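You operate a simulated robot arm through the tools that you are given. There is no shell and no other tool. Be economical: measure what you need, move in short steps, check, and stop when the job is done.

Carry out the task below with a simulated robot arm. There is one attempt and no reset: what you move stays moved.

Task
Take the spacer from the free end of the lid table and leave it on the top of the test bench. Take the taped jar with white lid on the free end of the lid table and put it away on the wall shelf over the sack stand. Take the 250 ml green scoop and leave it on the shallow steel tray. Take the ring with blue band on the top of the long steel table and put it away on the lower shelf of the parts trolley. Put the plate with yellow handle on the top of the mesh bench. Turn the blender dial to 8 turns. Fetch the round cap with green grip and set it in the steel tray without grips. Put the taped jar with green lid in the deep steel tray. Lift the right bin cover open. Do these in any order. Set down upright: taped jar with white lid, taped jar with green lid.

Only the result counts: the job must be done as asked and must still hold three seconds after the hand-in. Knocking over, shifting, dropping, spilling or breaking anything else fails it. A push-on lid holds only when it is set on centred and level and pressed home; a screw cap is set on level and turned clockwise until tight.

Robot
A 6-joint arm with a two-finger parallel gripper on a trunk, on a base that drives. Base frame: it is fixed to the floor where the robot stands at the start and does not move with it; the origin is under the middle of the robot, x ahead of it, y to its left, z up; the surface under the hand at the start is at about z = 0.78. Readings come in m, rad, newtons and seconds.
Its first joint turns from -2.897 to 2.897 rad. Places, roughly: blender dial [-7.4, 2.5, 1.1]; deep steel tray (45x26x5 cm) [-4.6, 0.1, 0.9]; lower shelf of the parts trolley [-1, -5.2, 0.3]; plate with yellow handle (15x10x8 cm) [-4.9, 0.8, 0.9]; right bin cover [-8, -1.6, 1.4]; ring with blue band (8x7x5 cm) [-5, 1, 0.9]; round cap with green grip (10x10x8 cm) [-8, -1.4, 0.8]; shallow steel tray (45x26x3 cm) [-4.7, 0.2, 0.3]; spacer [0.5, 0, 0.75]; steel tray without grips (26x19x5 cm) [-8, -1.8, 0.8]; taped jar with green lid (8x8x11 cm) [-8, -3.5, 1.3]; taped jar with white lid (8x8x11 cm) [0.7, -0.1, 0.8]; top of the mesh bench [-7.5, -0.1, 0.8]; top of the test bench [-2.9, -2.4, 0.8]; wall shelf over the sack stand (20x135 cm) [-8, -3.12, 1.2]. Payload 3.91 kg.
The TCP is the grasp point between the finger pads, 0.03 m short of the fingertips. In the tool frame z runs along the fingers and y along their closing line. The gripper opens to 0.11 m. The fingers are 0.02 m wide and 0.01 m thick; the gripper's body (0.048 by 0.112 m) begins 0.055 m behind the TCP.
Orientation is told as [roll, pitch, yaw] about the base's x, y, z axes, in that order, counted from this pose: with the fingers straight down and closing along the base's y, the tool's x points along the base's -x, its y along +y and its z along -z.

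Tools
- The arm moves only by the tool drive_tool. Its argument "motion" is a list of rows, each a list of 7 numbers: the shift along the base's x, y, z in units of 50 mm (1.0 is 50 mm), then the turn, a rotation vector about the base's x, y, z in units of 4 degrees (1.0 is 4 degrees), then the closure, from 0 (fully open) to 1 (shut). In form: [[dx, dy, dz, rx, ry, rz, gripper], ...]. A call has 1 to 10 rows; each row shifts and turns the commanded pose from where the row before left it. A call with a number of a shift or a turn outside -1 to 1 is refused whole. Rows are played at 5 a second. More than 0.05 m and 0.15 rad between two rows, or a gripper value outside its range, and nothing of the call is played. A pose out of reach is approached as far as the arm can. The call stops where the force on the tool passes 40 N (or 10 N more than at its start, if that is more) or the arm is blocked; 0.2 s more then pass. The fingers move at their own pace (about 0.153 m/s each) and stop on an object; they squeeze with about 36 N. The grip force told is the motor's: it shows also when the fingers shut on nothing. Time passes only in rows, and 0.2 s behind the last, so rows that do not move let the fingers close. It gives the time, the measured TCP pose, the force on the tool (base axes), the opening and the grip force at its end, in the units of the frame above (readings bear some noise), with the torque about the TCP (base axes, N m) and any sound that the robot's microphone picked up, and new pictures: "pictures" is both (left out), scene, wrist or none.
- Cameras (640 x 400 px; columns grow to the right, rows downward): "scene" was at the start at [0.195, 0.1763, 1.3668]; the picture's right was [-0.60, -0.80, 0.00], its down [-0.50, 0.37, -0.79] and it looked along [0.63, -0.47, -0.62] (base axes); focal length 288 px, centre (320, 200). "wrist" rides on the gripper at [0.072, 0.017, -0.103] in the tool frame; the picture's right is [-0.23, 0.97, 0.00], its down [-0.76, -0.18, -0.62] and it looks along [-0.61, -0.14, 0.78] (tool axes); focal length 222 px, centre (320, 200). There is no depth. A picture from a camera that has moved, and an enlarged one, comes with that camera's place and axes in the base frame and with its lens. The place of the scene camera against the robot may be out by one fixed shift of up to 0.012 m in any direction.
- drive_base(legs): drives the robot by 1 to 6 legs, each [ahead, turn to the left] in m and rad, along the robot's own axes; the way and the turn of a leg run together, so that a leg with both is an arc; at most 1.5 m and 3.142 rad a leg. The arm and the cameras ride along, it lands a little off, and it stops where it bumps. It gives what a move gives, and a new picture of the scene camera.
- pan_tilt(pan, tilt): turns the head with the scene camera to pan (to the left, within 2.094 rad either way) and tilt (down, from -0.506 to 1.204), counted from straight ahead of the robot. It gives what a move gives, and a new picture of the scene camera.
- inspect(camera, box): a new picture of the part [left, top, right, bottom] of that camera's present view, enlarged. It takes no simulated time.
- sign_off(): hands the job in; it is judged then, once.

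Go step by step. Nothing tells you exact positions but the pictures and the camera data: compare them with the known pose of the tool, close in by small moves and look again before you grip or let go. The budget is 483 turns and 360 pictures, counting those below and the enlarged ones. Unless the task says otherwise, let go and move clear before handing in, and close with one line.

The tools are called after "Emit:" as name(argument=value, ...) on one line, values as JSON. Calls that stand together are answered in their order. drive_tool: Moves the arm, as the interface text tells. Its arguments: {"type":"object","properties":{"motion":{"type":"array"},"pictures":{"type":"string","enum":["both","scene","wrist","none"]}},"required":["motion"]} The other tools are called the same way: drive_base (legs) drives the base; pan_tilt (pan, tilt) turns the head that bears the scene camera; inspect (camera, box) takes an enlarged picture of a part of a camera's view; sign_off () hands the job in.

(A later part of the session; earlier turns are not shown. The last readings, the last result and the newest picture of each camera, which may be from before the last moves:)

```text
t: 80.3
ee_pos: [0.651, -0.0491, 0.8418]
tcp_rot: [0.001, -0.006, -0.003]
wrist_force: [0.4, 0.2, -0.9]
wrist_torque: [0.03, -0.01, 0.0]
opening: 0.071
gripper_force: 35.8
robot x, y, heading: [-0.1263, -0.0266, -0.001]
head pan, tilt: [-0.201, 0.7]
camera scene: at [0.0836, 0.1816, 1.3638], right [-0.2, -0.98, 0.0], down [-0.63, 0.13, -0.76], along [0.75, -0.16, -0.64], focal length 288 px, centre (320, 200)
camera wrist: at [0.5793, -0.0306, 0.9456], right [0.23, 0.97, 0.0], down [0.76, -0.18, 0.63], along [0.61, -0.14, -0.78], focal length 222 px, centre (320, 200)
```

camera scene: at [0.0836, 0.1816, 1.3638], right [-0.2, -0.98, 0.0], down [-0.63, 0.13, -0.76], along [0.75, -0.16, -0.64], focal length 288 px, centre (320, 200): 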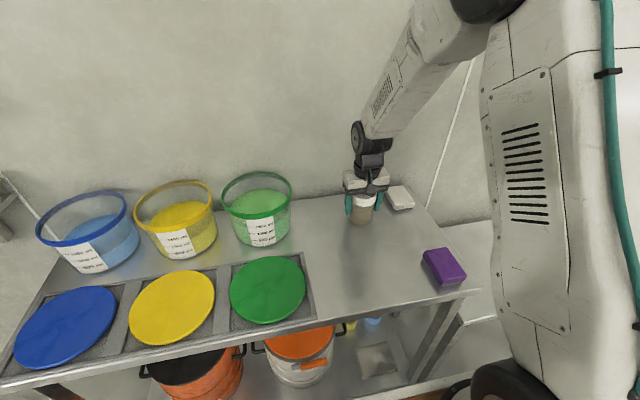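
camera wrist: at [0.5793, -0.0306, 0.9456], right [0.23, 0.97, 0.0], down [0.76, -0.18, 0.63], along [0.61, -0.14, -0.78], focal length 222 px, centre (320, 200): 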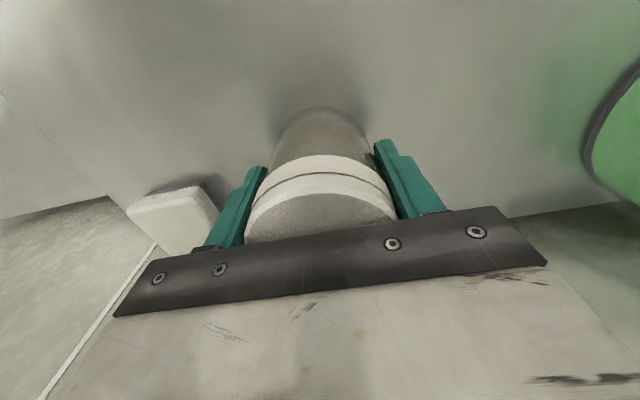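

The jar is held. I'll lift and tuck it in.

Emit:
drive_tool(motion=[[0, 0, 0.4, 0, 0, 0, 1], [0, 0, 0.9, 0, 0, 0, 1], [0, 0, 1, 0, 0, 0, 1], [0, 0, 1, 0, 0, 0, 1], [-0.5, 0, 0.8, 0, 0, 0, 1], [-0.8, 0, 0.5, 0, 0, 0, 1], [-0.9, 0, 0.3, 0, 0, 0, 1], [-0.9, 0, 0, 0, 0, 0, 1], [-0.6, 0, 0, 0, 0, 0, 1]], pictures="wrist")

Emit:
pan_tilt(pan=2.09, tilt=0.25)

```text
t: 82.3
ee_pos: [0.4666, -0.0489, 1.088]
tcp_rot: [0.0, -0.004, -0.004]
wrist_force: [0.1, 0.2, -2.0]
wrist_torque: [0.0, 0.03, 0.01]
opening: 0.0707
gripper_force: 36.3
robot x, y, heading: [-0.1272, -0.0292, -0.004]
head pan, tilt: [-0.201, 0.7]
camera wrist: at [0.3942, -0.0295, 1.1906], right [0.23, 0.97, 0.0], down [0.76, -0.18, 0.63], along [0.61, -0.14, -0.78], focal length 222 px, centre (320, 200)
```

wrist: 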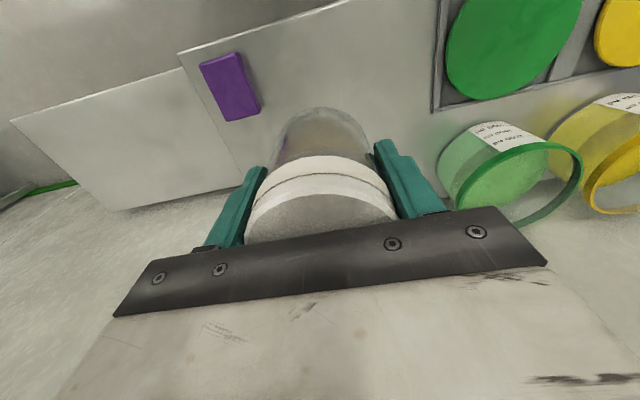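

```text
t: 84.4
ee_pos: [0.4659, -0.048, 1.0859]
tcp_rot: [0.0, -0.005, -0.003]
wrist_force: [-0.8, -0.3, -1.4]
wrist_torque: [0.01, -0.01, -0.01]
opening: 0.0707
gripper_force: 36.6
robot x, y, heading: [-0.1284, -0.0281, -0.008]
head pan, tilt: [2.089, 0.25]
camera scene: at [-0.0454, 0.2803, 1.4047], right [0.87, 0.49, 0.0], down [0.12, -0.22, -0.97], along [-0.48, 0.84, -0.25], focal length 288 px, centre (320, 200)
```

scene: 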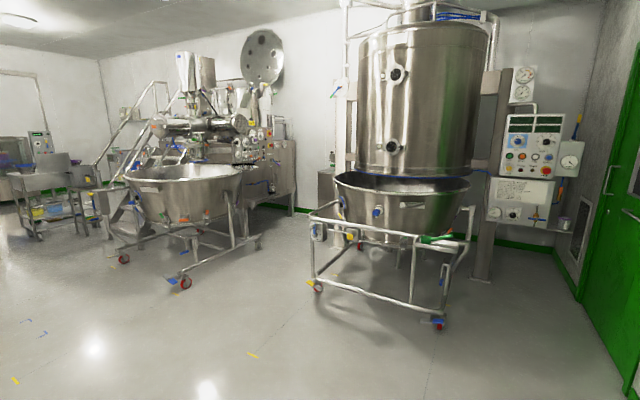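

The jar is secure. I'll back off, turn round to face down the room and survey.

Emit:
drive_base(legs=[[-0.9, 0], [0, 3.14]])

Emit:
pan_tilt(pan=0.3, tilt=0.15)

Emit:
pan_tilt(pan=-0.5, tilt=0.15)

```text
t: 96.5
ee_pos: [-1.626, -0.0016, 1.0868]
tcp_rot: [0.001, -0.005, 3.13]
wrist_force: [0.2, -0.3, -0.5]
wrist_torque: [0.0, -0.03, 0.04]
opening: 0.0709
gripper_force: 35.8
robot x, y, heading: [-1.0365, -0.0272, 3.128]
head pan, tilt: [2.089, 0.25]
camera scene: at [-1.1269, -0.3484, 1.4047], right [-0.88, -0.48, 0.0], down [-0.12, 0.22, -0.97], along [0.47, -0.85, -0.25], focal length 288 px, centre (320, 200)
```

scene: 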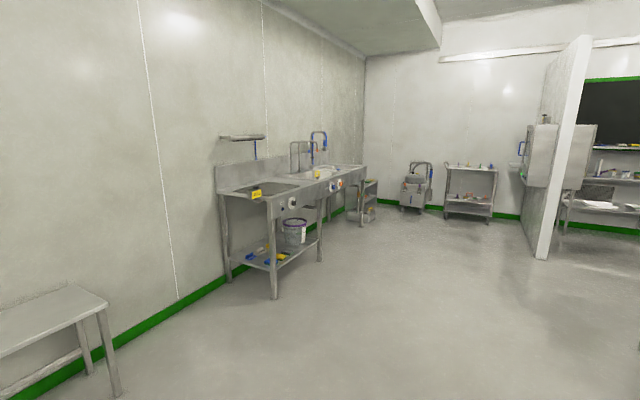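

```text
t: 98.3
ee_pos: [-1.6264, -0.0016, 1.0867]
tcp_rot: [0.001, -0.006, 3.129]
wrist_force: [-0.4, -0.6, -1.4]
wrist_torque: [-0.02, -0.01, 0.01]
opening: 0.0709
gripper_force: 36.0
robot x, y, heading: [-1.035, -0.0279, 3.13]
head pan, tilt: [0.3, 0.15]
camera scene: at [-1.2609, -0.2928, 1.414], right [-0.28, 0.96, 0.0], down [0.14, 0.04, -0.99], along [-0.95, -0.28, -0.15], focal length 288 px, centre (320, 200)
```

scene: 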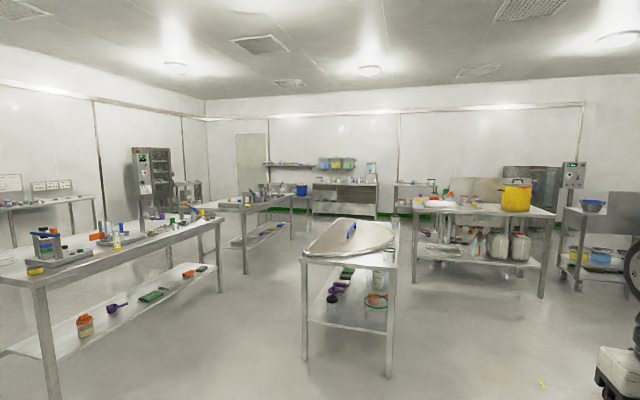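

```text
t: 99.4
ee_pos: [-1.6277, -0.001, 1.0868]
tcp_rot: [0.0, -0.005, 3.13]
wrist_force: [0.0, -1.0, -1.1]
wrist_torque: [-0.01, 0.0, -0.01]
opening: 0.0709
gripper_force: 36.0
robot x, y, heading: [-1.0348, -0.0287, 3.128]
head pan, tilt: [-0.499, 0.15]
camera scene: at [-1.2528, -0.2211, 1.414], right [0.49, 0.87, 0.0], down [0.13, -0.07, -0.99], along [-0.86, 0.48, -0.15], focal length 288 px, centre (320, 200)
```

scene: 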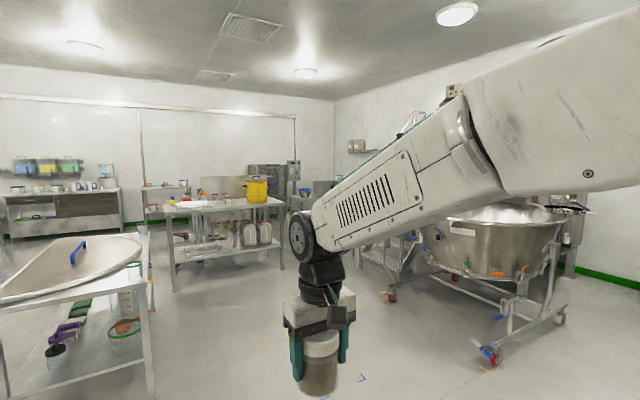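

I can see the corridor between the test bench and the trough table, around y = -1.5. I'll drive to its mouth first.

Emit:
drive_base(legs=[[0, 1.088], [0.8, 0], [0.813, 0], [0, -1.076]])

Emit:
pan_tilt(pan=0.1, tilt=0.25)

```text
t: 113.2
ee_pos: [-2.4185, -1.4194, 1.0873]
tcp_rot: [-0.001, -0.004, 3.115]
wrist_force: [-1.0, -0.5, -2.0]
wrist_torque: [-0.02, -0.02, 0.0]
opening: 0.071
gripper_force: 35.9
robot x, y, heading: [-1.8247, -1.4517, 3.12]
head pan, tilt: [-0.499, 0.15]
camera scene: at [-2.047, -1.6452, 1.414], right [0.5, 0.86, 0.0], down [0.13, -0.08, -0.99], along [-0.86, 0.5, -0.15], focal length 288 px, centre (320, 200)
```

scene: 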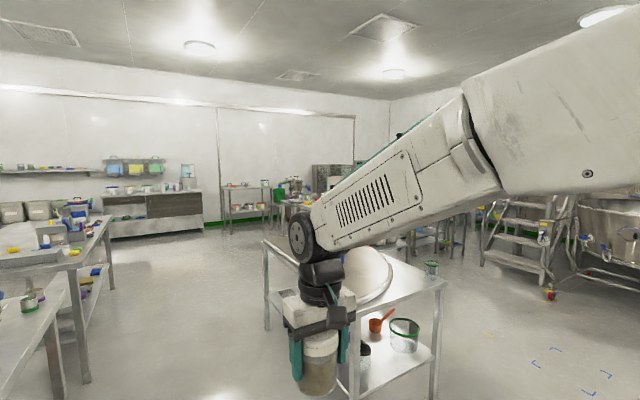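

```text
t: 114.2
ee_pos: [-2.4193, -1.4203, 1.0869]
tcp_rot: [-0.001, -0.006, 3.116]
wrist_force: [0.2, -0.8, -0.9]
wrist_torque: [-0.02, -0.01, 0.02]
opening: 0.0711
gripper_force: 36.0
robot x, y, heading: [-1.8248, -1.4532, 3.116]
head pan, tilt: [0.099, 0.25]
camera scene: at [-2.06, -1.6984, 1.4047], right [-0.07, 1.0, 0.0], down [0.25, 0.02, -0.97], along [-0.97, -0.07, -0.25], focal length 288 px, centre (320, 200)
```

scene: 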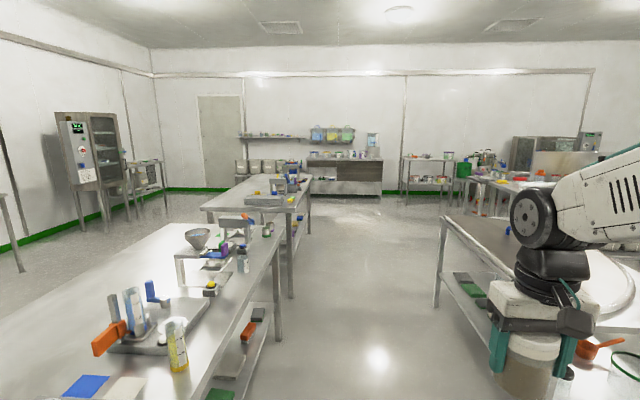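

The corridor is clear. I'll drive down it to about x = -6.

Emit:
drive_base(legs=[[0, 0.035], [1.4, 0], [1.4, 0], [1.4, 0]])

Emit:
pan_tilt(pan=0.7, tilt=0.25)

```text
t: 134.7
ee_pos: [-6.6286, -1.5037, 1.0868]
tcp_rot: [0.001, -0.005, -3.123]
wrist_force: [0.2, 0.3, -1.6]
wrist_torque: [-0.02, -0.03, 0.0]
opening: 0.071
gripper_force: 36.4
robot x, y, heading: [-6.0357, -1.5097, -3.122]
head pan, tilt: [0.099, 0.25]
camera scene: at [-6.2596, -1.7671, 1.4047], right [-0.11, 0.99, 0.0], down [0.25, 0.03, -0.97], along [-0.96, -0.11, -0.25], focal length 288 px, centre (320, 200)
```

scene: 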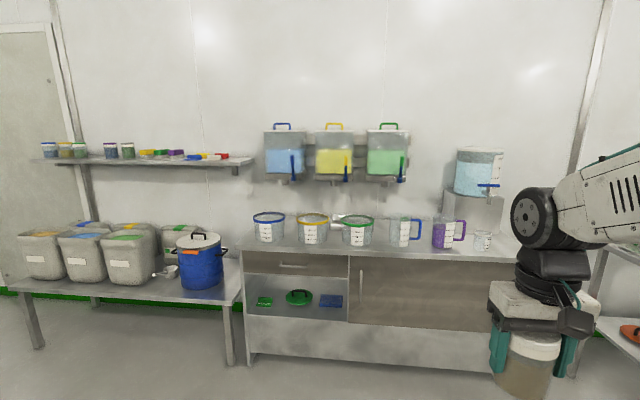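

```text
t: 135.7
ee_pos: [-6.6309, -1.5044, 1.0878]
tcp_rot: [0.0, -0.005, -3.126]
wrist_force: [0.5, 0.6, -1.5]
wrist_torque: [0.01, -0.02, -0.02]
opening: 0.0708
gripper_force: 36.2
robot x, y, heading: [-6.0344, -1.5122, -3.127]
head pan, tilt: [0.7, 0.25]
camera scene: at [-6.2373, -1.8176, 1.4047], right [-0.66, 0.76, 0.0], down [0.19, 0.16, -0.97], along [-0.73, -0.63, -0.25], focal length 288 px, centre (320, 200)
```

scene: 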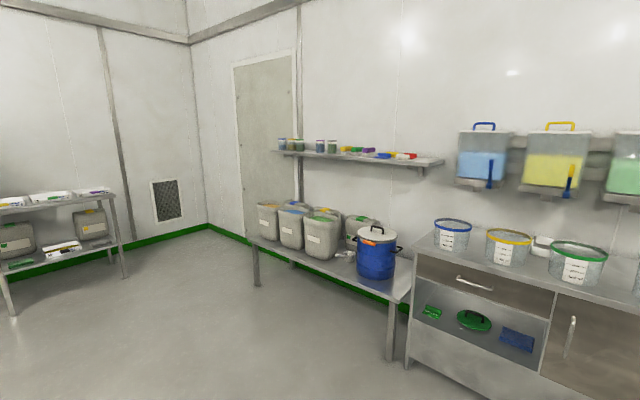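

The shelf over the sack stand is visible. I'll zoom in on it.

Emit:
inspect(camera="scene", box=[260, 120, 460, 200])

Emit:
inspect(camera="scene", box=[410, 110, 640, 260])

```text
3.20 times, centred on (360, 160) of scene
camera zoom: at [-6.2373, -1.8176, 1.4047], right [-0.66, 0.76, 0.0], down [0.19, 0.16, -0.97], along [-0.73, -0.63, -0.25], focal length 922 px, centre (192, 328)
```

zoom: 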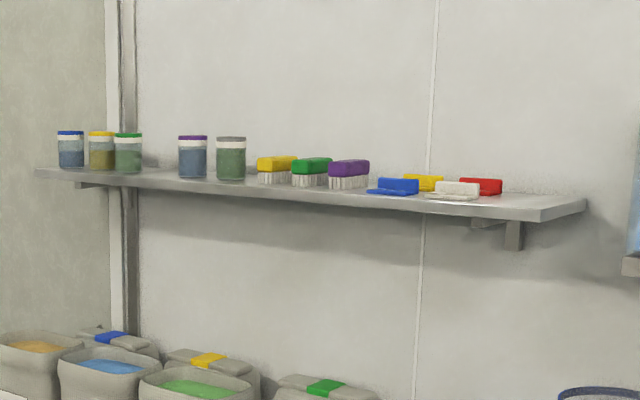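

```text
2.67 times, centred on (525, 185) of scene
camera zoom: at [-6.2373, -1.8176, 1.4047], right [-0.66, 0.76, 0.0], down [0.19, 0.16, -0.97], along [-0.73, -0.63, -0.25], focal length 769 px, centre (-227, 240)
```

zoom: 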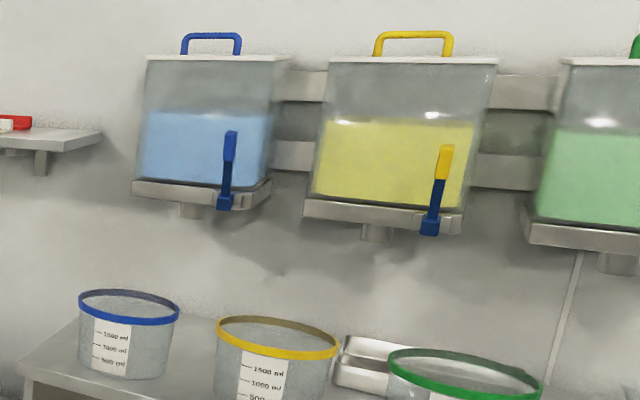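

The green-lid jar stands left of a gap on that shelf, and the shelf's right end is free. I'll drive to stand off in front of the right end.

Emit:
drive_base(legs=[[0, 0.963], [1.19, 0], [0, -0.979]])

Emit:
pan_tilt(pan=0.15, tilt=0.2)

```text
t: 146.8
ee_pos: [-7.2968, -2.46, 1.0861]
tcp_rot: [0.0, -0.005, 3.11]
wrist_force: [0.4, 0.5, -1.5]
wrist_torque: [-0.03, -0.04, -0.03]
opening: 0.0709
gripper_force: 36.3
robot x, y, heading: [-6.7061, -2.4987, 3.108]
head pan, tilt: [0.7, 0.25]
camera scene: at [-6.9207, -2.7923, 1.4047], right [-0.62, 0.79, 0.0], down [0.19, 0.15, -0.97], along [-0.76, -0.6, -0.25], focal length 288 px, centre (320, 200)
```

scene: 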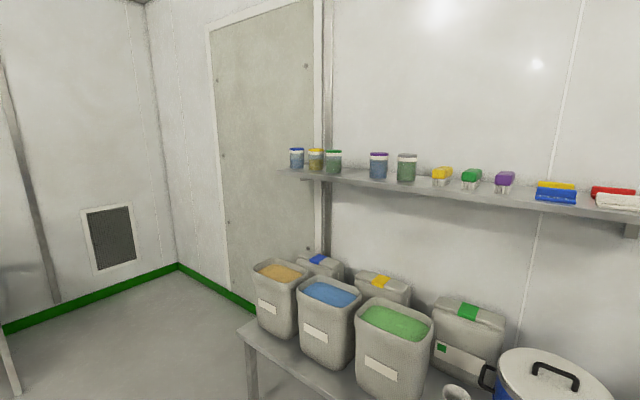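

```text
t: 147.8
ee_pos: [-7.2976, -2.4608, 1.0874]
tcp_rot: [0.001, -0.006, 3.108]
wrist_force: [0.7, -0.5, -2.3]
wrist_torque: [-0.02, -0.02, 0.0]
opening: 0.0708
gripper_force: 36.0
robot x, y, heading: [-6.7036, -2.4953, 3.102]
head pan, tilt: [0.15, 0.201]
camera scene: at [-6.9398, -2.7454, 1.4092], right [-0.12, 0.99, 0.0], down [0.2, 0.02, -0.98], along [-0.97, -0.11, -0.2], focal length 288 px, centre (320, 200)
```

scene: 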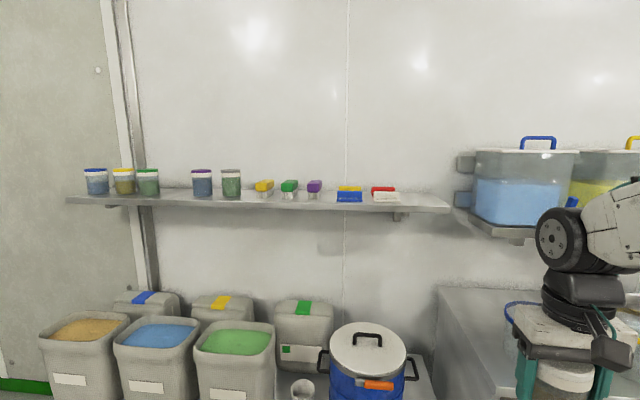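

The free stretch at the shelf's right end runs from about y = -2.57 to -2.445. I'll raise the jar above shelf level and drive in.

Emit:
drive_tool(motion=[[0, 0, 1, 0, 0, 0, 1], [0, 0, 1, 0, 0, 0, 1], [0, 0, 1, 0, 0, 0, 1], [0, 0, 1, 0, 0, 0, 1], [0, 0, 1, 0, 0, 0, 1], [0, 0, 0.6, 0, 0, 0, 1], [0, 0, 0, 0, 0, 0, 1]], pictures="none")

Emit:
drive_base(legs=[[0.45, 0.035]])

```text
t: 149.4
ee_pos: [-7.2991, -2.4586, 1.3668]
tcp_rot: [-0.001, -0.006, 3.108]
wrist_force: [0.0, 0.3, -2.2]
wrist_torque: [0.0, -0.05, 0.01]
opening: 0.0709
gripper_force: 36.4
robot x, y, heading: [-6.7058, -2.4974, 3.102]
head pan, tilt: [0.15, 0.201]
```

```text
t: 152.1
ee_pos: [-7.7505, -2.4714, 1.3668]
tcp_rot: [0.001, -0.005, 3.14]
wrist_force: [-0.5, 0.5, -2.0]
wrist_torque: [-0.01, 0.01, 0.0]
opening: 0.0707
gripper_force: 36.4
robot x, y, heading: [-7.1527, -2.4921, 3.142]
head pan, tilt: [0.15, 0.201]
camera scene: at [-7.3833, -2.7442, 1.4092], right [-0.15, 0.99, 0.0], down [0.2, 0.03, -0.98], along [-0.97, -0.14, -0.2], focal length 288 px, centre (320, 200)
```

scene: 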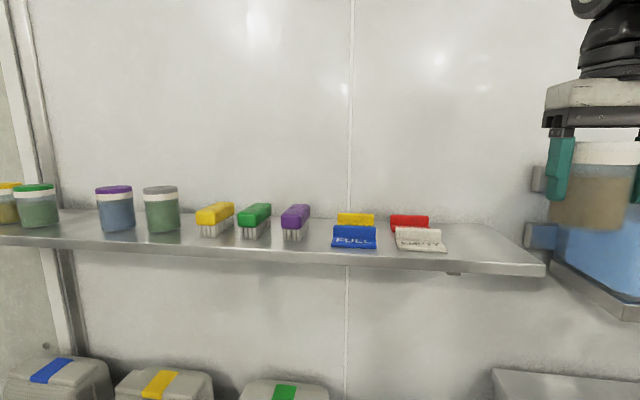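

I'll move out over the free end of the shelf, still high.

Emit:
drive_tool(motion=[[-0.9, -0.15, 0, 0, 0, 0, 1], [-0.9, -0.15, 0, 0, 0, 0, 1], [-0.9, -0.15, 0, 0, 0, 0, 1], [-0.9, -0.15, 0, 0, 0, 0, 1], [-0.9, -0.15, 0, 0, 0, 0, 1], [0, 0, 0, 0, 0, 0, 1]])

```text
t: 153.5
ee_pos: [-7.9759, -2.5075, 1.3656]
tcp_rot: [-0.001, -0.006, 3.142]
wrist_force: [0.2, 0.3, -1.9]
wrist_torque: [-0.01, -0.02, 0.06]
opening: 0.0707
gripper_force: 35.7
robot x, y, heading: [-7.1591, -2.487, 3.138]
head pan, tilt: [0.15, 0.201]
camera scene: at [-7.3833, -2.7442, 1.4092], right [-0.15, 0.99, 0.0], down [0.2, 0.03, -0.98], along [-0.97, -0.14, -0.2], focal length 288 px, centre (320, 200)
camera wrist: at [-7.9024, -2.5238, 1.4691], right [-0.23, -0.97, 0.0], down [-0.76, 0.18, 0.63], along [-0.61, 0.14, -0.78], focal length 222 px, centre (320, 200)
```

scene: 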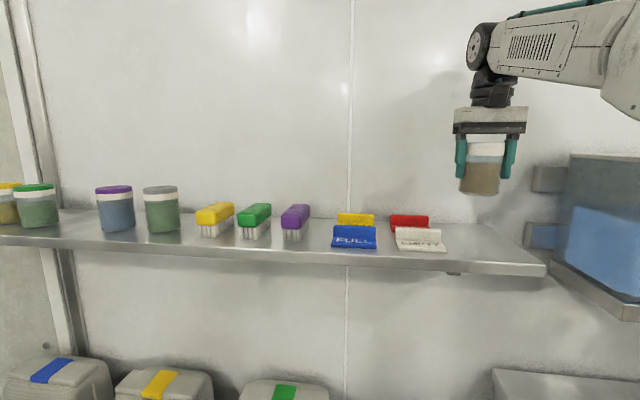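
wrist: 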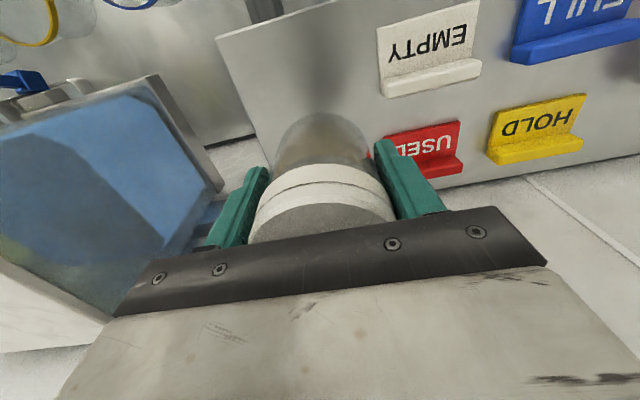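

The jar is over the free area, with about 3 cm to the EMPTY/USED tags and 5 cm to the shelf end. I'll lower it.

Emit:
drive_tool(motion=[[0, 0.1, -0.7, 0, 0, 0, 1], [0, 0, -0.7, 0, 0, 0, 1], [0, 0, -0.2, 0, 0, 0, 1], [0, 0, -0.1, 0, 0, 0, 1], [0, 0, -0.08, 0, 0, 0, 1], [0, 0, -0.06, 0, 0, 0, 1], [0, 0, -0.06, 0, 0, 0, 1], [0, 0, -0.06, 0, 0, 0, 1], [0, 0, -0.06, 0, 0, 0, 1], [0, 0, -0.06, 0, 0, 0, 1]])

```text
t: 155.7
ee_pos: [-7.976, -2.5028, 1.2613]
tcp_rot: [-0.001, -0.003, 3.142]
wrist_force: [-1.0, 0.1, -1.8]
wrist_torque: [0.0, 0.0, 0.0]
opening: 0.071
gripper_force: 36.5
robot x, y, heading: [-7.16, -2.4888, 3.139]
head pan, tilt: [0.15, 0.201]
camera scene: at [-7.3833, -2.7442, 1.4092], right [-0.15, 0.99, 0.0], down [0.2, 0.03, -0.98], along [-0.97, -0.14, -0.2], focal length 288 px, centre (320, 200)
camera wrist: at [-7.9024, -2.5186, 1.3661], right [-0.23, -0.97, 0.0], down [-0.76, 0.18, 0.63], along [-0.61, 0.14, -0.78], focal length 222 px, centre (320, 200)
```

scene: 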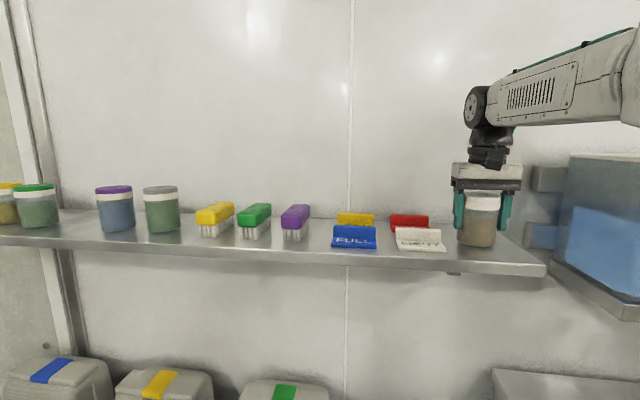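
wrist: 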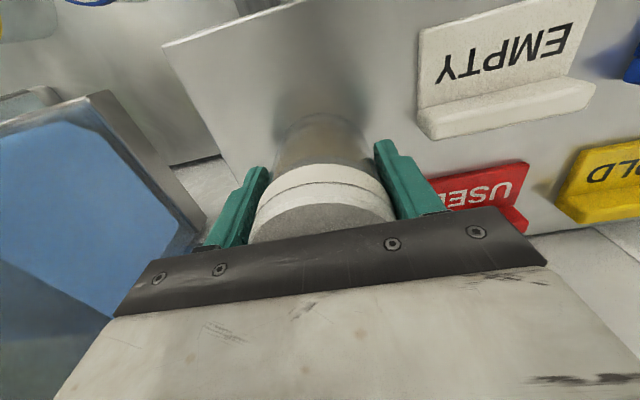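

It isn't touching yet, so I'll keep lowering in 3 mm steps.

Emit:
drive_tool(motion=[[0, 0, -0.06, 0, 0, 0, 1], [0, 0, -0.06, 0, 0, 0, 1], [0, 0, -0.06, 0, 0, 0, 1], [0, 0, -0.06, 0, 0, 0, 1], [0, 0, -0.06, 0, 0, 0, 1], [0, 0, -0.06, 0, 0, 0, 1], [0, 0, -0.06, 0, 0, 0, 1]], pictures="wrist")

```text
t: 157.2
ee_pos: [-7.9752, -2.5022, 1.2461]
tcp_rot: [-0.001, -0.01, 3.142]
wrist_force: [0.2, 0.1, 10.2]
wrist_torque: [-0.01, -0.19, -0.02]
opening: 0.0705
gripper_force: 36.1
robot x, y, heading: [-7.1586, -2.4858, 3.138]
head pan, tilt: [0.15, 0.201]
stopped in row 7: the force on the tool passed its limit at 44 N (the readings are from after the stop); the commanded pose is now the measured one
camera wrist: at [-7.9014, -2.5182, 1.3497], right [-0.23, -0.97, 0.0], down [-0.76, 0.18, 0.63], along [-0.62, 0.14, -0.78], focal length 222 px, centre (320, 200)
```

wrist: 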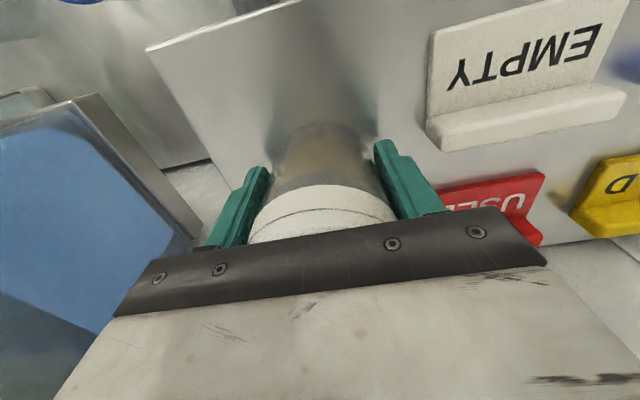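

The jar is resting on the shelf. I'll open only partway because of the tag, then lift off.

Emit:
drive_tool(motion=[[0, 0, 0, 0, 0, 0, 0.2], [0, 0, 0, 0, 0, 0, 0.2], [0, 0, 0.1, 0, 0, 0, 0.2], [0, 0, 0.3, 0, 0, 0, 0.2], [0, 0, 0.9, 0, 0, 0, 0.2], [0, 0, 0.9, 0, 0, 0, 0.2], [0, 0, 0.9, 0, 0, 0, 0.2]])

```text
t: 158.8
ee_pos: [-7.9752, -2.5019, 1.4022]
tcp_rot: [-0.002, -0.009, 3.141]
wrist_force: [0.8, 0.5, 0.0]
wrist_torque: [0.02, -0.01, 0.01]
opening: 0.088
gripper_force: 0.0
robot x, y, heading: [-7.1561, -2.4904, 3.14]
head pan, tilt: [0.15, 0.201]
camera scene: at [-7.3832, -2.7443, 1.4093], right [-0.15, 0.99, 0.0], down [0.2, 0.03, -0.98], along [-0.97, -0.14, -0.2], focal length 288 px, centre (320, 200)
camera wrist: at [-7.9021, -2.517, 1.5056], right [-0.23, -0.97, 0.0], down [-0.76, 0.18, 0.63], along [-0.61, 0.14, -0.78], focal length 222 px, centre (320, 200)
```

scene: 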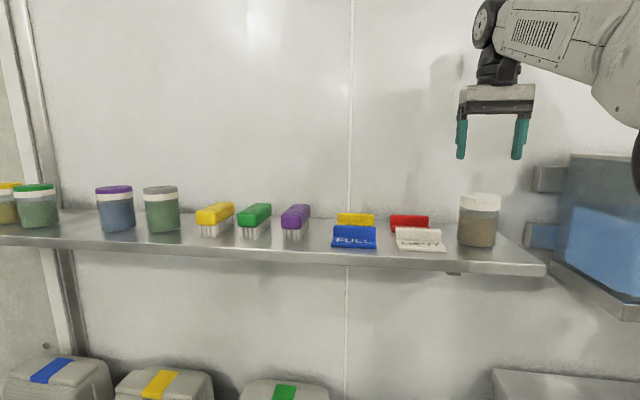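
wrist: 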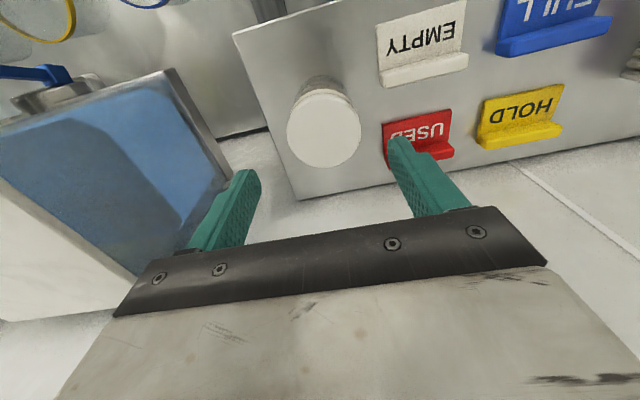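

The white-lid jar stands upright on the shelf. Next is the green-lid jar further left: I'll tuck the arm and reposition in front of it.

Emit:
drive_tool(motion=[[0.9, 0.1, 0, 0, 0, 0, 0], [0.9, 0.1, 0, 0, 0, 0, 0], [0.9, 0.1, 0, 0, 0, 0, 0], [0.9, 0.1, 0, 0, 0, 0, 0], [0.5, 0, 0, 0, 0, 0, 0]], pictures="none")

Emit:
drive_base(legs=[[-0.5, 0], [0, 1.303], [0.94, 0], [0, -1.303]])

Emit:
pan_tilt(pan=0.1, tilt=0.2)

```text
t: 160.0
ee_pos: [-7.7709, -2.4838, 1.4009]
tcp_rot: [-0.002, -0.005, 3.142]
wrist_force: [-0.7, -0.4, -1.7]
wrist_torque: [0.03, -0.08, 0.01]
opening: 0.1099
gripper_force: 0.1
robot x, y, heading: [-7.1538, -2.4879, 3.137]
head pan, tilt: [0.15, 0.201]
```

```text
t: 173.9
ee_pos: [-7.508, -3.3984, 1.4005]
tcp_rot: [0.0, -0.009, -3.116]
wrist_force: [-0.2, 0.5, 0.1]
wrist_torque: [0.02, -0.01, 0.0]
opening: 0.1098
gripper_force: 0.0
robot x, y, heading: [-6.8952, -3.3862, -3.114]
head pan, tilt: [0.15, 0.201]
camera scene: at [-7.1156, -3.648, 1.4093], right [-0.17, 0.98, 0.0], down [0.2, 0.03, -0.98], along [-0.97, -0.17, -0.2], focal length 288 px, centre (320, 200)
```

scene: 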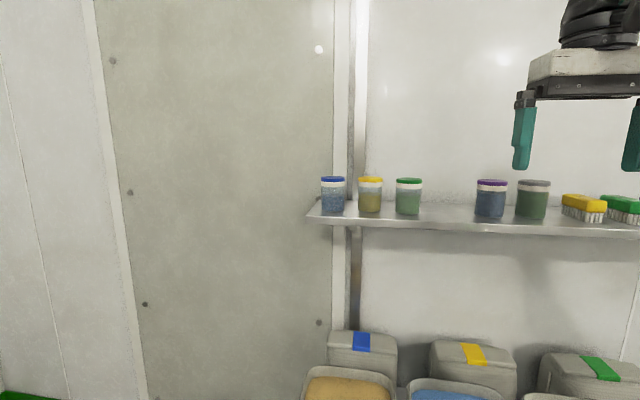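

```text
t: 174.5
ee_pos: [-7.5085, -3.3978, 1.4013]
tcp_rot: [0.002, -0.01, -3.115]
wrist_force: [0.7, 0.1, 0.0]
wrist_torque: [-0.01, -0.03, -0.03]
opening: 0.1101
gripper_force: 0.0
robot x, y, heading: [-6.8945, -3.3859, -3.121]
head pan, tilt: [0.099, 0.201]
camera scene: at [-7.1163, -3.6434, 1.4093], right [-0.12, 0.99, 0.0], down [0.2, 0.02, -0.98], along [-0.97, -0.12, -0.2], focal length 288 px, centre (320, 200)
```

scene: 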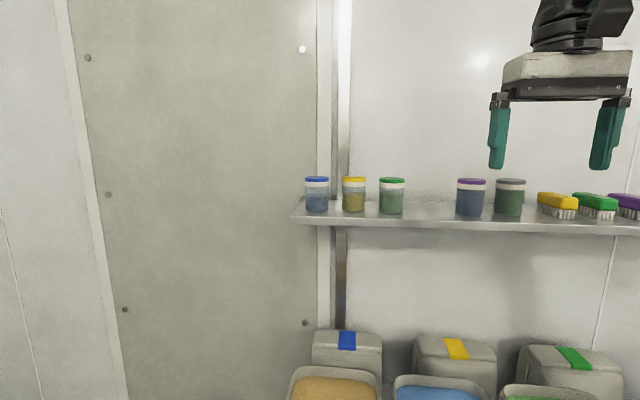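

The green-lid jar is near (-7.97, -3.54), with about 3.5 cm between it and the yellow-lid jar. I'll drive closer and hover over it with the fingers partly open.

Emit:
drive_base(legs=[[0.29, -0.02]])

Emit:
drive_tool(motion=[[-0.8, -0.5, 0.2, 0, 0, 0, 0.2], [-0.8, -0.5, 0.2, 0, 0, 0, 0.2], [-0.6, -0.5, 0, 0, 0, 0, 0.2], [-0.3, -0.5, 0, 0, 0, 0, 0.2], [0, -0.5, 0, 0, 0, 0, 0.2], [0, 0, 0, 0, 0, 0, 0.2]])

```text
t: 176.5
ee_pos: [-7.7996, -3.3884, 1.4026]
tcp_rot: [0.001, -0.009, -3.136]
wrist_force: [0.0, -0.1, -0.8]
wrist_torque: [-0.01, 0.02, -0.02]
opening: 0.11
gripper_force: 0.1
robot x, y, heading: [-7.1893, -3.3945, -3.136]
head pan, tilt: [0.099, 0.201]
camera scene: at [-7.4131, -3.6428, 1.4093], right [-0.1, 0.99, 0.0], down [0.2, 0.02, -0.98], along [-0.97, -0.1, -0.2], focal length 288 px, centre (320, 200)
```

scene: 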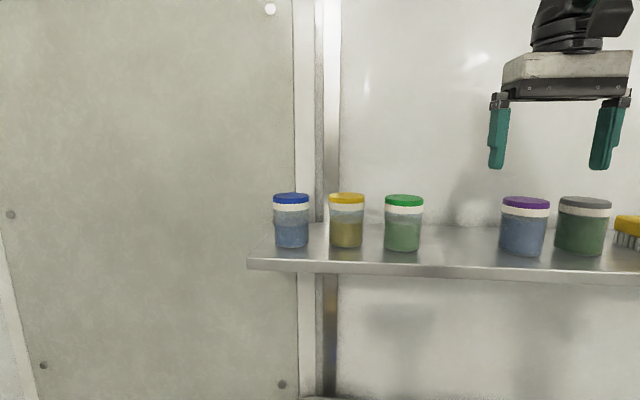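

```text
t: 177.9
ee_pos: [-7.9257, -3.5138, 1.4215]
tcp_rot: [0.0, -0.009, -3.137]
wrist_force: [0.4, 0.2, 0.5]
wrist_torque: [0.02, -0.02, 0.0]
opening: 0.088
gripper_force: 0.0
robot x, y, heading: [-7.1851, -3.3909, -3.139]
head pan, tilt: [0.099, 0.201]
camera scene: at [-7.4132, -3.6428, 1.4093], right [-0.1, 0.99, 0.0], down [0.2, 0.02, -0.98], along [-0.97, -0.1, -0.2], focal length 288 px, centre (320, 200)
camera wrist: at [-7.8519, -3.5295, 1.5257], right [-0.22, -0.97, 0.0], down [-0.76, 0.17, 0.63], along [-0.61, 0.14, -0.78], focal length 222 px, centre (320, 200)
```

scene: 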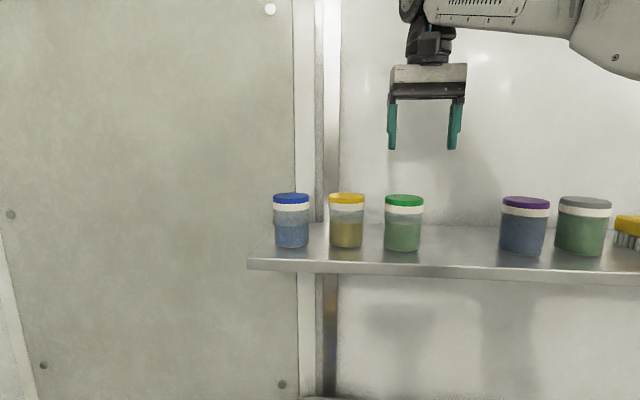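
wrist: 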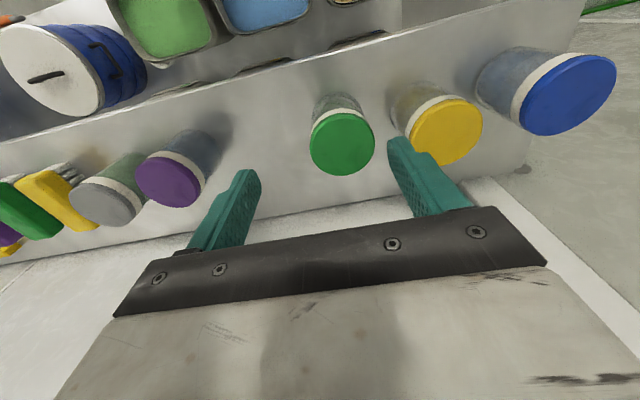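

The green jar measures at (-7.953, -3.529) and the yellow jar is 11 cm away. I'll align and go down to just above the lid.

Emit:
drive_tool(motion=[[-0.55, -0.31, 0, 0, 0, 0, 0.2], [0, 0, -0.9, 0, 0, 0, 0.2], [0, 0, -0.7, 0, 0, 0, 0.2], [0, 0, 0, 0, 0, 0, 0.2]])

```text
t: 178.9
ee_pos: [-7.9528, -3.5296, 1.3429]
tcp_rot: [-0.001, -0.008, -3.137]
wrist_force: [0.1, 0.8, 0.6]
wrist_torque: [0.01, 0.03, 0.02]
opening: 0.0879
gripper_force: 0.0
robot x, y, heading: [-7.1862, -3.3919, -3.14]
head pan, tilt: [0.099, 0.201]
camera scene: at [-7.4131, -3.6429, 1.4093], right [-0.1, 0.99, 0.0], down [0.2, 0.02, -0.98], along [-0.97, -0.1, -0.2], focal length 288 px, centre (320, 200)
camera wrist: at [-7.8801, -3.5441, 1.4461], right [-0.22, -0.97, 0.0], down [-0.76, 0.17, 0.63], along [-0.61, 0.14, -0.78], focal length 222 px, centre (320, 200)
```

scene: 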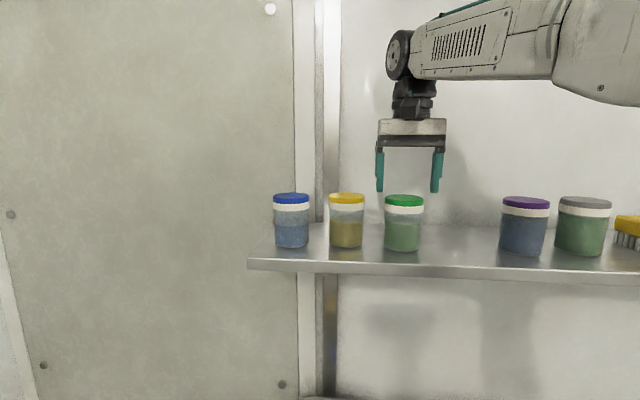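
wrist: 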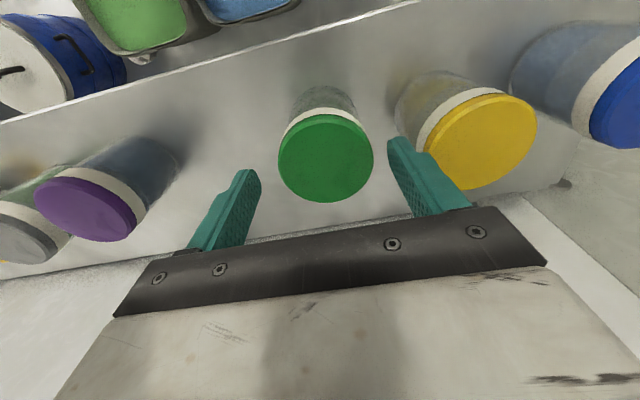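

It's aligned within a few mm. I'll descend around the jar and grip.

Emit:
drive_tool(motion=[[-0.08, -0.02, -0.5, 0, 0, 0, 0.2], [0, 0, -0.5, 0, 0, 0, 0.2], [0, 0, -0.5, 0, 0, 0, 0.2], [0, 0, -0.12, 0, 0, 0, 0.2], [0, 0, 0, 0, 0, 0, 0.2]])

```text
t: 180.1
ee_pos: [-7.9582, -3.5304, 1.2596]
tcp_rot: [-0.001, -0.009, -3.137]
wrist_force: [0.4, 0.4, -0.1]
wrist_torque: [-0.01, 0.03, -0.04]
opening: 0.0882
gripper_force: 0.0
robot x, y, heading: [-7.1862, -3.3926, -3.136]
head pan, tilt: [0.099, 0.201]
camera scene: at [-7.4131, -3.6429, 1.4093], right [-0.1, 0.99, 0.0], down [0.2, 0.02, -0.98], along [-0.97, -0.1, -0.2], focal length 288 px, centre (320, 200)
camera wrist: at [-7.8841, -3.5461, 1.3635], right [-0.22, -0.97, 0.0], down [-0.76, 0.17, 0.63], along [-0.61, 0.14, -0.78], focal length 222 px, centre (320, 200)
```

scene: 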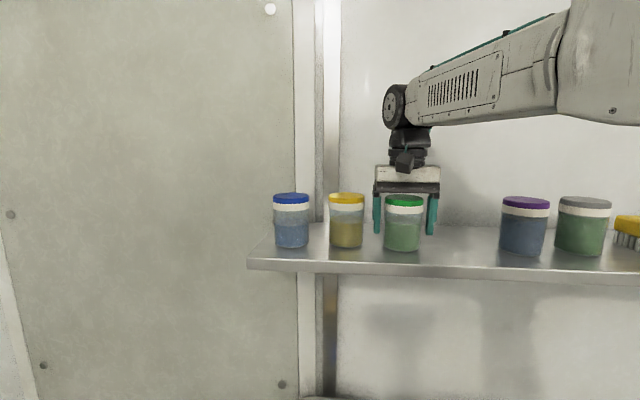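
wrist: 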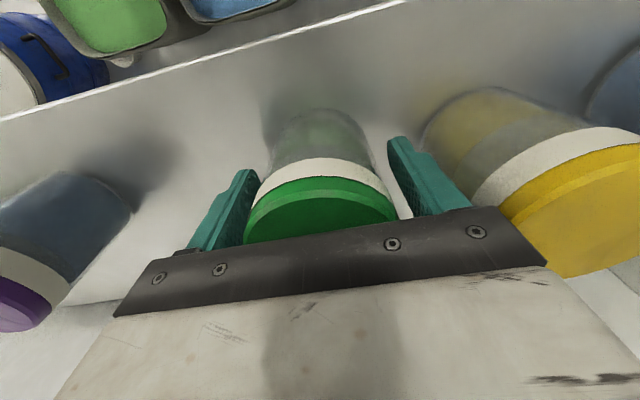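

The fingers straddle the jar. I'll close and lift.

Emit:
drive_tool(motion=[[0, 0, 0, 0, 0, 0, 1], [0, 0, 0, 0, 0, 0, 1], [0, 0, 0, 0, 0, 0, 1], [0, 0, 0.4, 0, 0, 0, 1], [0, 0, 0.9, 0, 0, 0, 1], [0, 0, 0.9, 0, 0, 0, 1], [0, 0, 0.9, 0, 0, 0, 1], [0.9, 0.3, 0, 0, 0, 0, 1], [0.9, 0.3, 0, 0, 0, 0, 1], [0.9, 0.3, 0, 0, 0, 0, 1]])

```text
t: 182.3
ee_pos: [-7.8238, -3.4862, 1.4142]
tcp_rot: [0.0, -0.006, -3.137]
wrist_force: [-0.7, 0.2, -2.7]
wrist_torque: [0.0, -0.06, 0.01]
opening: 0.0713
gripper_force: 36.1
robot x, y, heading: [-7.1848, -3.3941, -3.138]
head pan, tilt: [0.099, 0.201]
camera scene: at [-7.4139, -3.6431, 1.4091], right [-0.1, 0.99, 0.0], down [0.2, 0.02, -0.98], along [-0.97, -0.1, -0.2], focal length 288 px, centre (320, 200)
camera wrist: at [-7.7496, -3.5017, 1.5188], right [-0.22, -0.97, 0.0], down [-0.76, 0.17, 0.63], along [-0.61, 0.14, -0.78], focal length 222 px, centre (320, 200)
```

scene: 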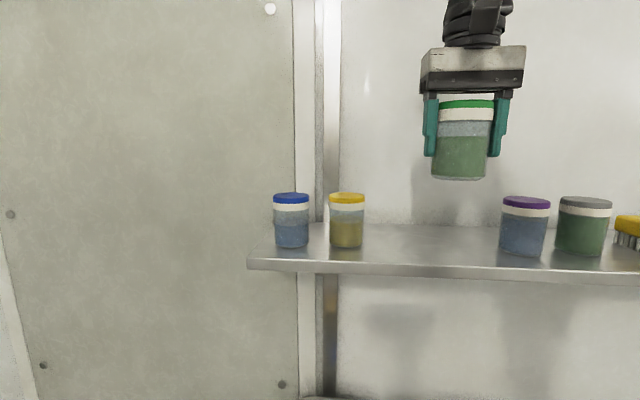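
wrist: 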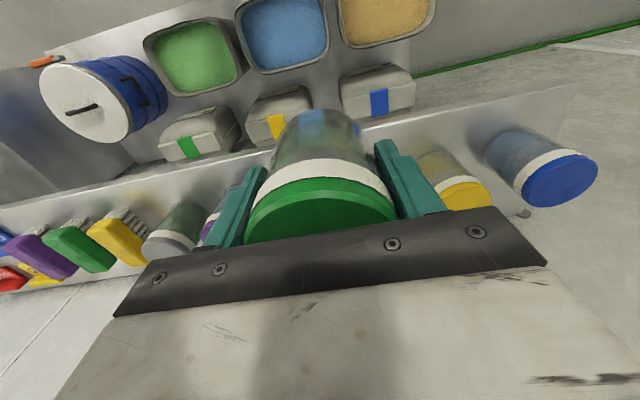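

The jar is held. I'll back off, drive north past the middle table and survey the long steel table.

Emit:
drive_base(legs=[[-0.5, 0], [0, -1.768], [0.95, 0], [0.97, 0]])

Emit:
pan_tilt(pan=-0.5, tilt=0.25)

```text
t: 198.6
ee_pos: [-6.2896, -0.8841, 1.4165]
tcp_rot: [0.0, -0.008, 1.371]
wrist_force: [0.8, -0.6, -2.1]
wrist_torque: [-0.02, -0.02, 0.02]
opening: 0.0711
gripper_force: 35.4
robot x, y, heading: [-6.3231, -1.5291, 1.37]
head pan, tilt: [0.099, 0.201]
camera scene: at [-6.524, -1.2667, 1.4092], right [0.99, -0.1, 0.0], down [-0.02, -0.2, -0.98], along [0.1, 0.97, -0.2], focal length 288 px, centre (320, 200)
```

scene: 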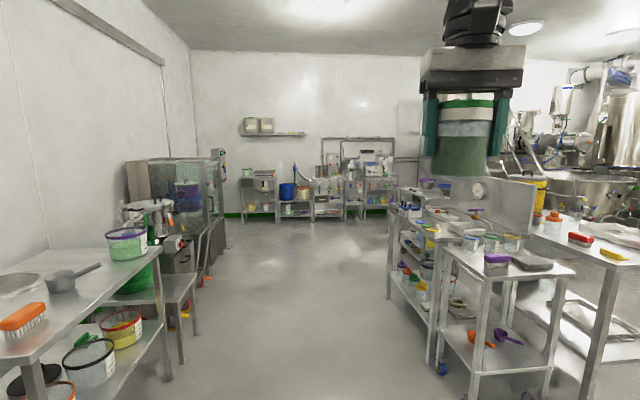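

```text
t: 199.6
ee_pos: [-6.2896, -0.8856, 1.4156]
tcp_rot: [0.001, -0.008, 1.371]
wrist_force: [0.5, 0.3, -1.0]
wrist_torque: [-0.04, 0.01, 0.0]
opening: 0.0714
gripper_force: 35.7
robot x, y, heading: [-6.3273, -1.526, 1.371]
head pan, tilt: [-0.499, 0.25]
camera scene: at [-6.4734, -1.2879, 1.4047], right [0.77, -0.64, 0.0], down [-0.16, -0.19, -0.97], along [0.62, 0.74, -0.25], focal length 288 px, centre (320, 200)
```

scene: 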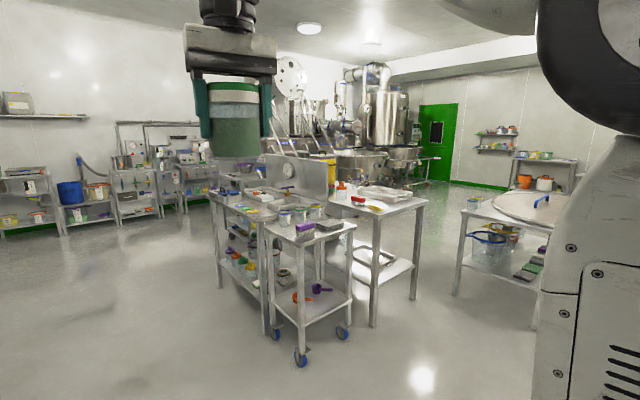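

The long steel table has the tray on its near (south) end. I'll come round to its south end, facing it.

Emit:
drive_base(legs=[[0, -1.32], [0.8, 0], [0.78, 0], [0, 1.52], [0.4, 0]])

Emit:
pan_tilt(pan=0.0, tilt=0.55)

```text
t: 216.8
ee_pos: [-4.803, -0.4019, 1.4161]
tcp_rot: [0.001, -0.01, 1.555]
wrist_force: [0.8, 0.5, -1.5]
wrist_torque: [-0.01, 0.0, 0.01]
opening: 0.0715
gripper_force: 36.2
robot x, y, heading: [-4.717, -1.0413, 1.557]
head pan, tilt: [-0.499, 0.25]
camera scene: at [-4.9103, -0.8316, 1.4047], right [0.87, -0.49, 0.0], down [-0.12, -0.21, -0.97], along [0.48, 0.84, -0.25], focal length 288 px, centre (320, 200)
```

scene: 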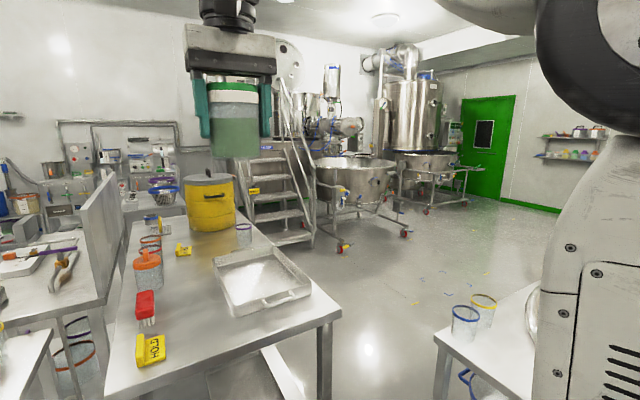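

```text
t: 217.8
ee_pos: [-4.8031, -0.4011, 1.4165]
tcp_rot: [0.0, -0.009, 1.554]
wrist_force: [0.0, 0.0, -2.2]
wrist_torque: [-0.02, 0.02, -0.02]
opening: 0.0713
gripper_force: 36.2
robot x, y, heading: [-4.7234, -1.0389, 1.551]
head pan, tilt: [0.0, 0.55]
camera scene: at [-4.9547, -0.823, 1.377], right [1.0, -0.02, 0.0], down [-0.01, -0.52, -0.85], along [0.02, 0.85, -0.52], focal length 288 px, centre (320, 200)
```

scene: 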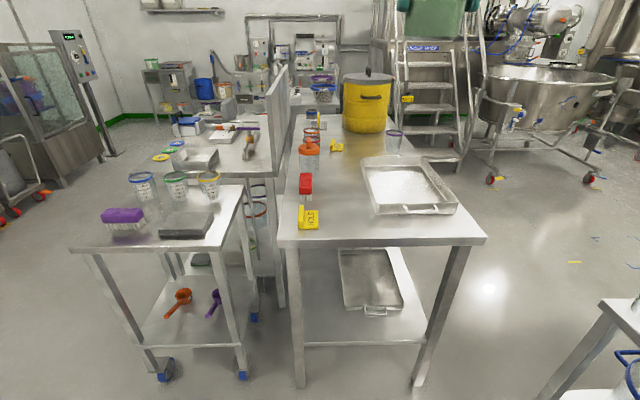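

Both trays and the ring/plate area are visible. The deep tray centre is near (-4.60, 0.10), so I'll drive ahead 0.38 m and move over it.

Emit:
drive_base(legs=[[0.38, 0]])

Emit:
drive_tool(motion=[[0.8, 0.4, -0.4, 0, 0, 0, 1], [0.8, 0.4, -0.4, 0, 0, 0, 1], [0.8, 0.4, -0.4, 0, 0, 0, 1], [0.8, 0.4, -0.4, 0, 0, 0, 1], [0.8, 0.4, -0.4, 0, 0, 0, 1], [0, 0, -0.9, 0, 0, 0, 1], [0, 0, -0.9, 0, 0, 0, 1]])

```text
t: 220.2
ee_pos: [-4.7924, -0.0182, 1.4154]
tcp_rot: [0.001, -0.009, 1.553]
wrist_force: [0.8, -0.8, -1.7]
wrist_torque: [0.0, -0.03, 0.0]
opening: 0.0714
gripper_force: 35.5
robot x, y, heading: [-4.7084, -0.6544, 1.551]
head pan, tilt: [0.0, 0.55]
camera scene: at [-4.9468, -0.4387, 1.377], right [1.0, -0.02, 0.0], down [-0.01, -0.52, -0.85], along [0.02, 0.85, -0.52], focal length 288 px, centre (320, 200)
```

scene: 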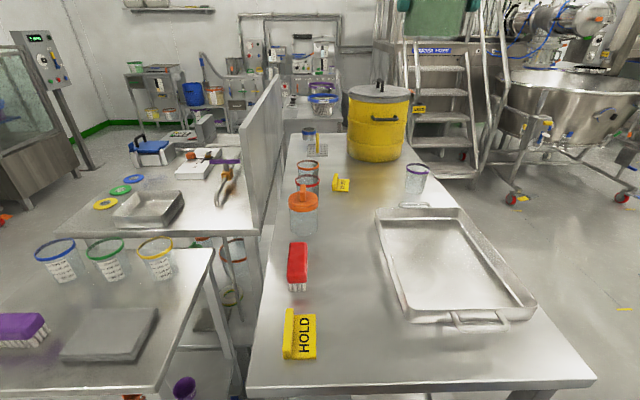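

```text
t: 221.8
ee_pos: [-4.5909, 0.0817, 1.2251]
tcp_rot: [0.0, -0.01, 1.552]
wrist_force: [0.2, 0.1, -1.5]
wrist_torque: [0.0, 0.02, -0.01]
opening: 0.0717
gripper_force: 35.9
robot x, y, heading: [-4.7121, -0.6557, 1.552]
head pan, tilt: [0.0, 0.55]
camera scene: at [-4.9467, -0.4389, 1.377], right [1.0, -0.02, 0.0], down [-0.01, -0.52, -0.85], along [0.02, 0.85, -0.52], focal length 288 px, centre (320, 200)
camera wrist: at [-4.6099, 0.0114, 1.3294], right [-0.97, 0.25, 0.0], down [0.19, 0.75, 0.63], along [0.15, 0.61, -0.78], focal length 222 px, centre (320, 200)
```

scene: 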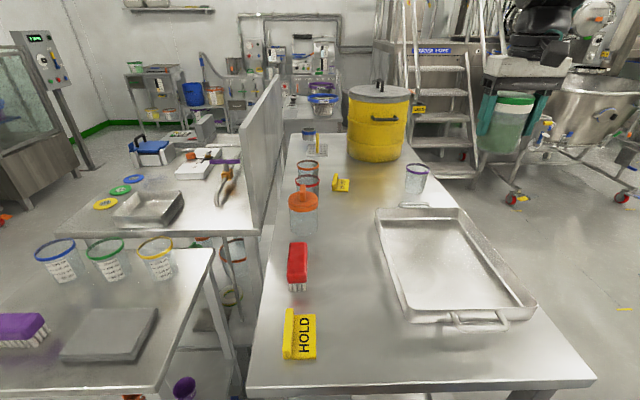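
wrist: 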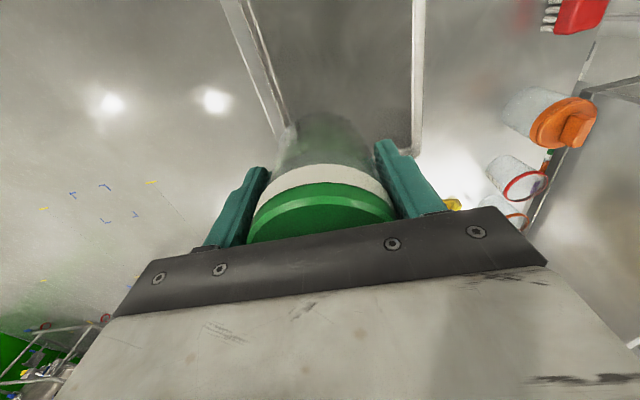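

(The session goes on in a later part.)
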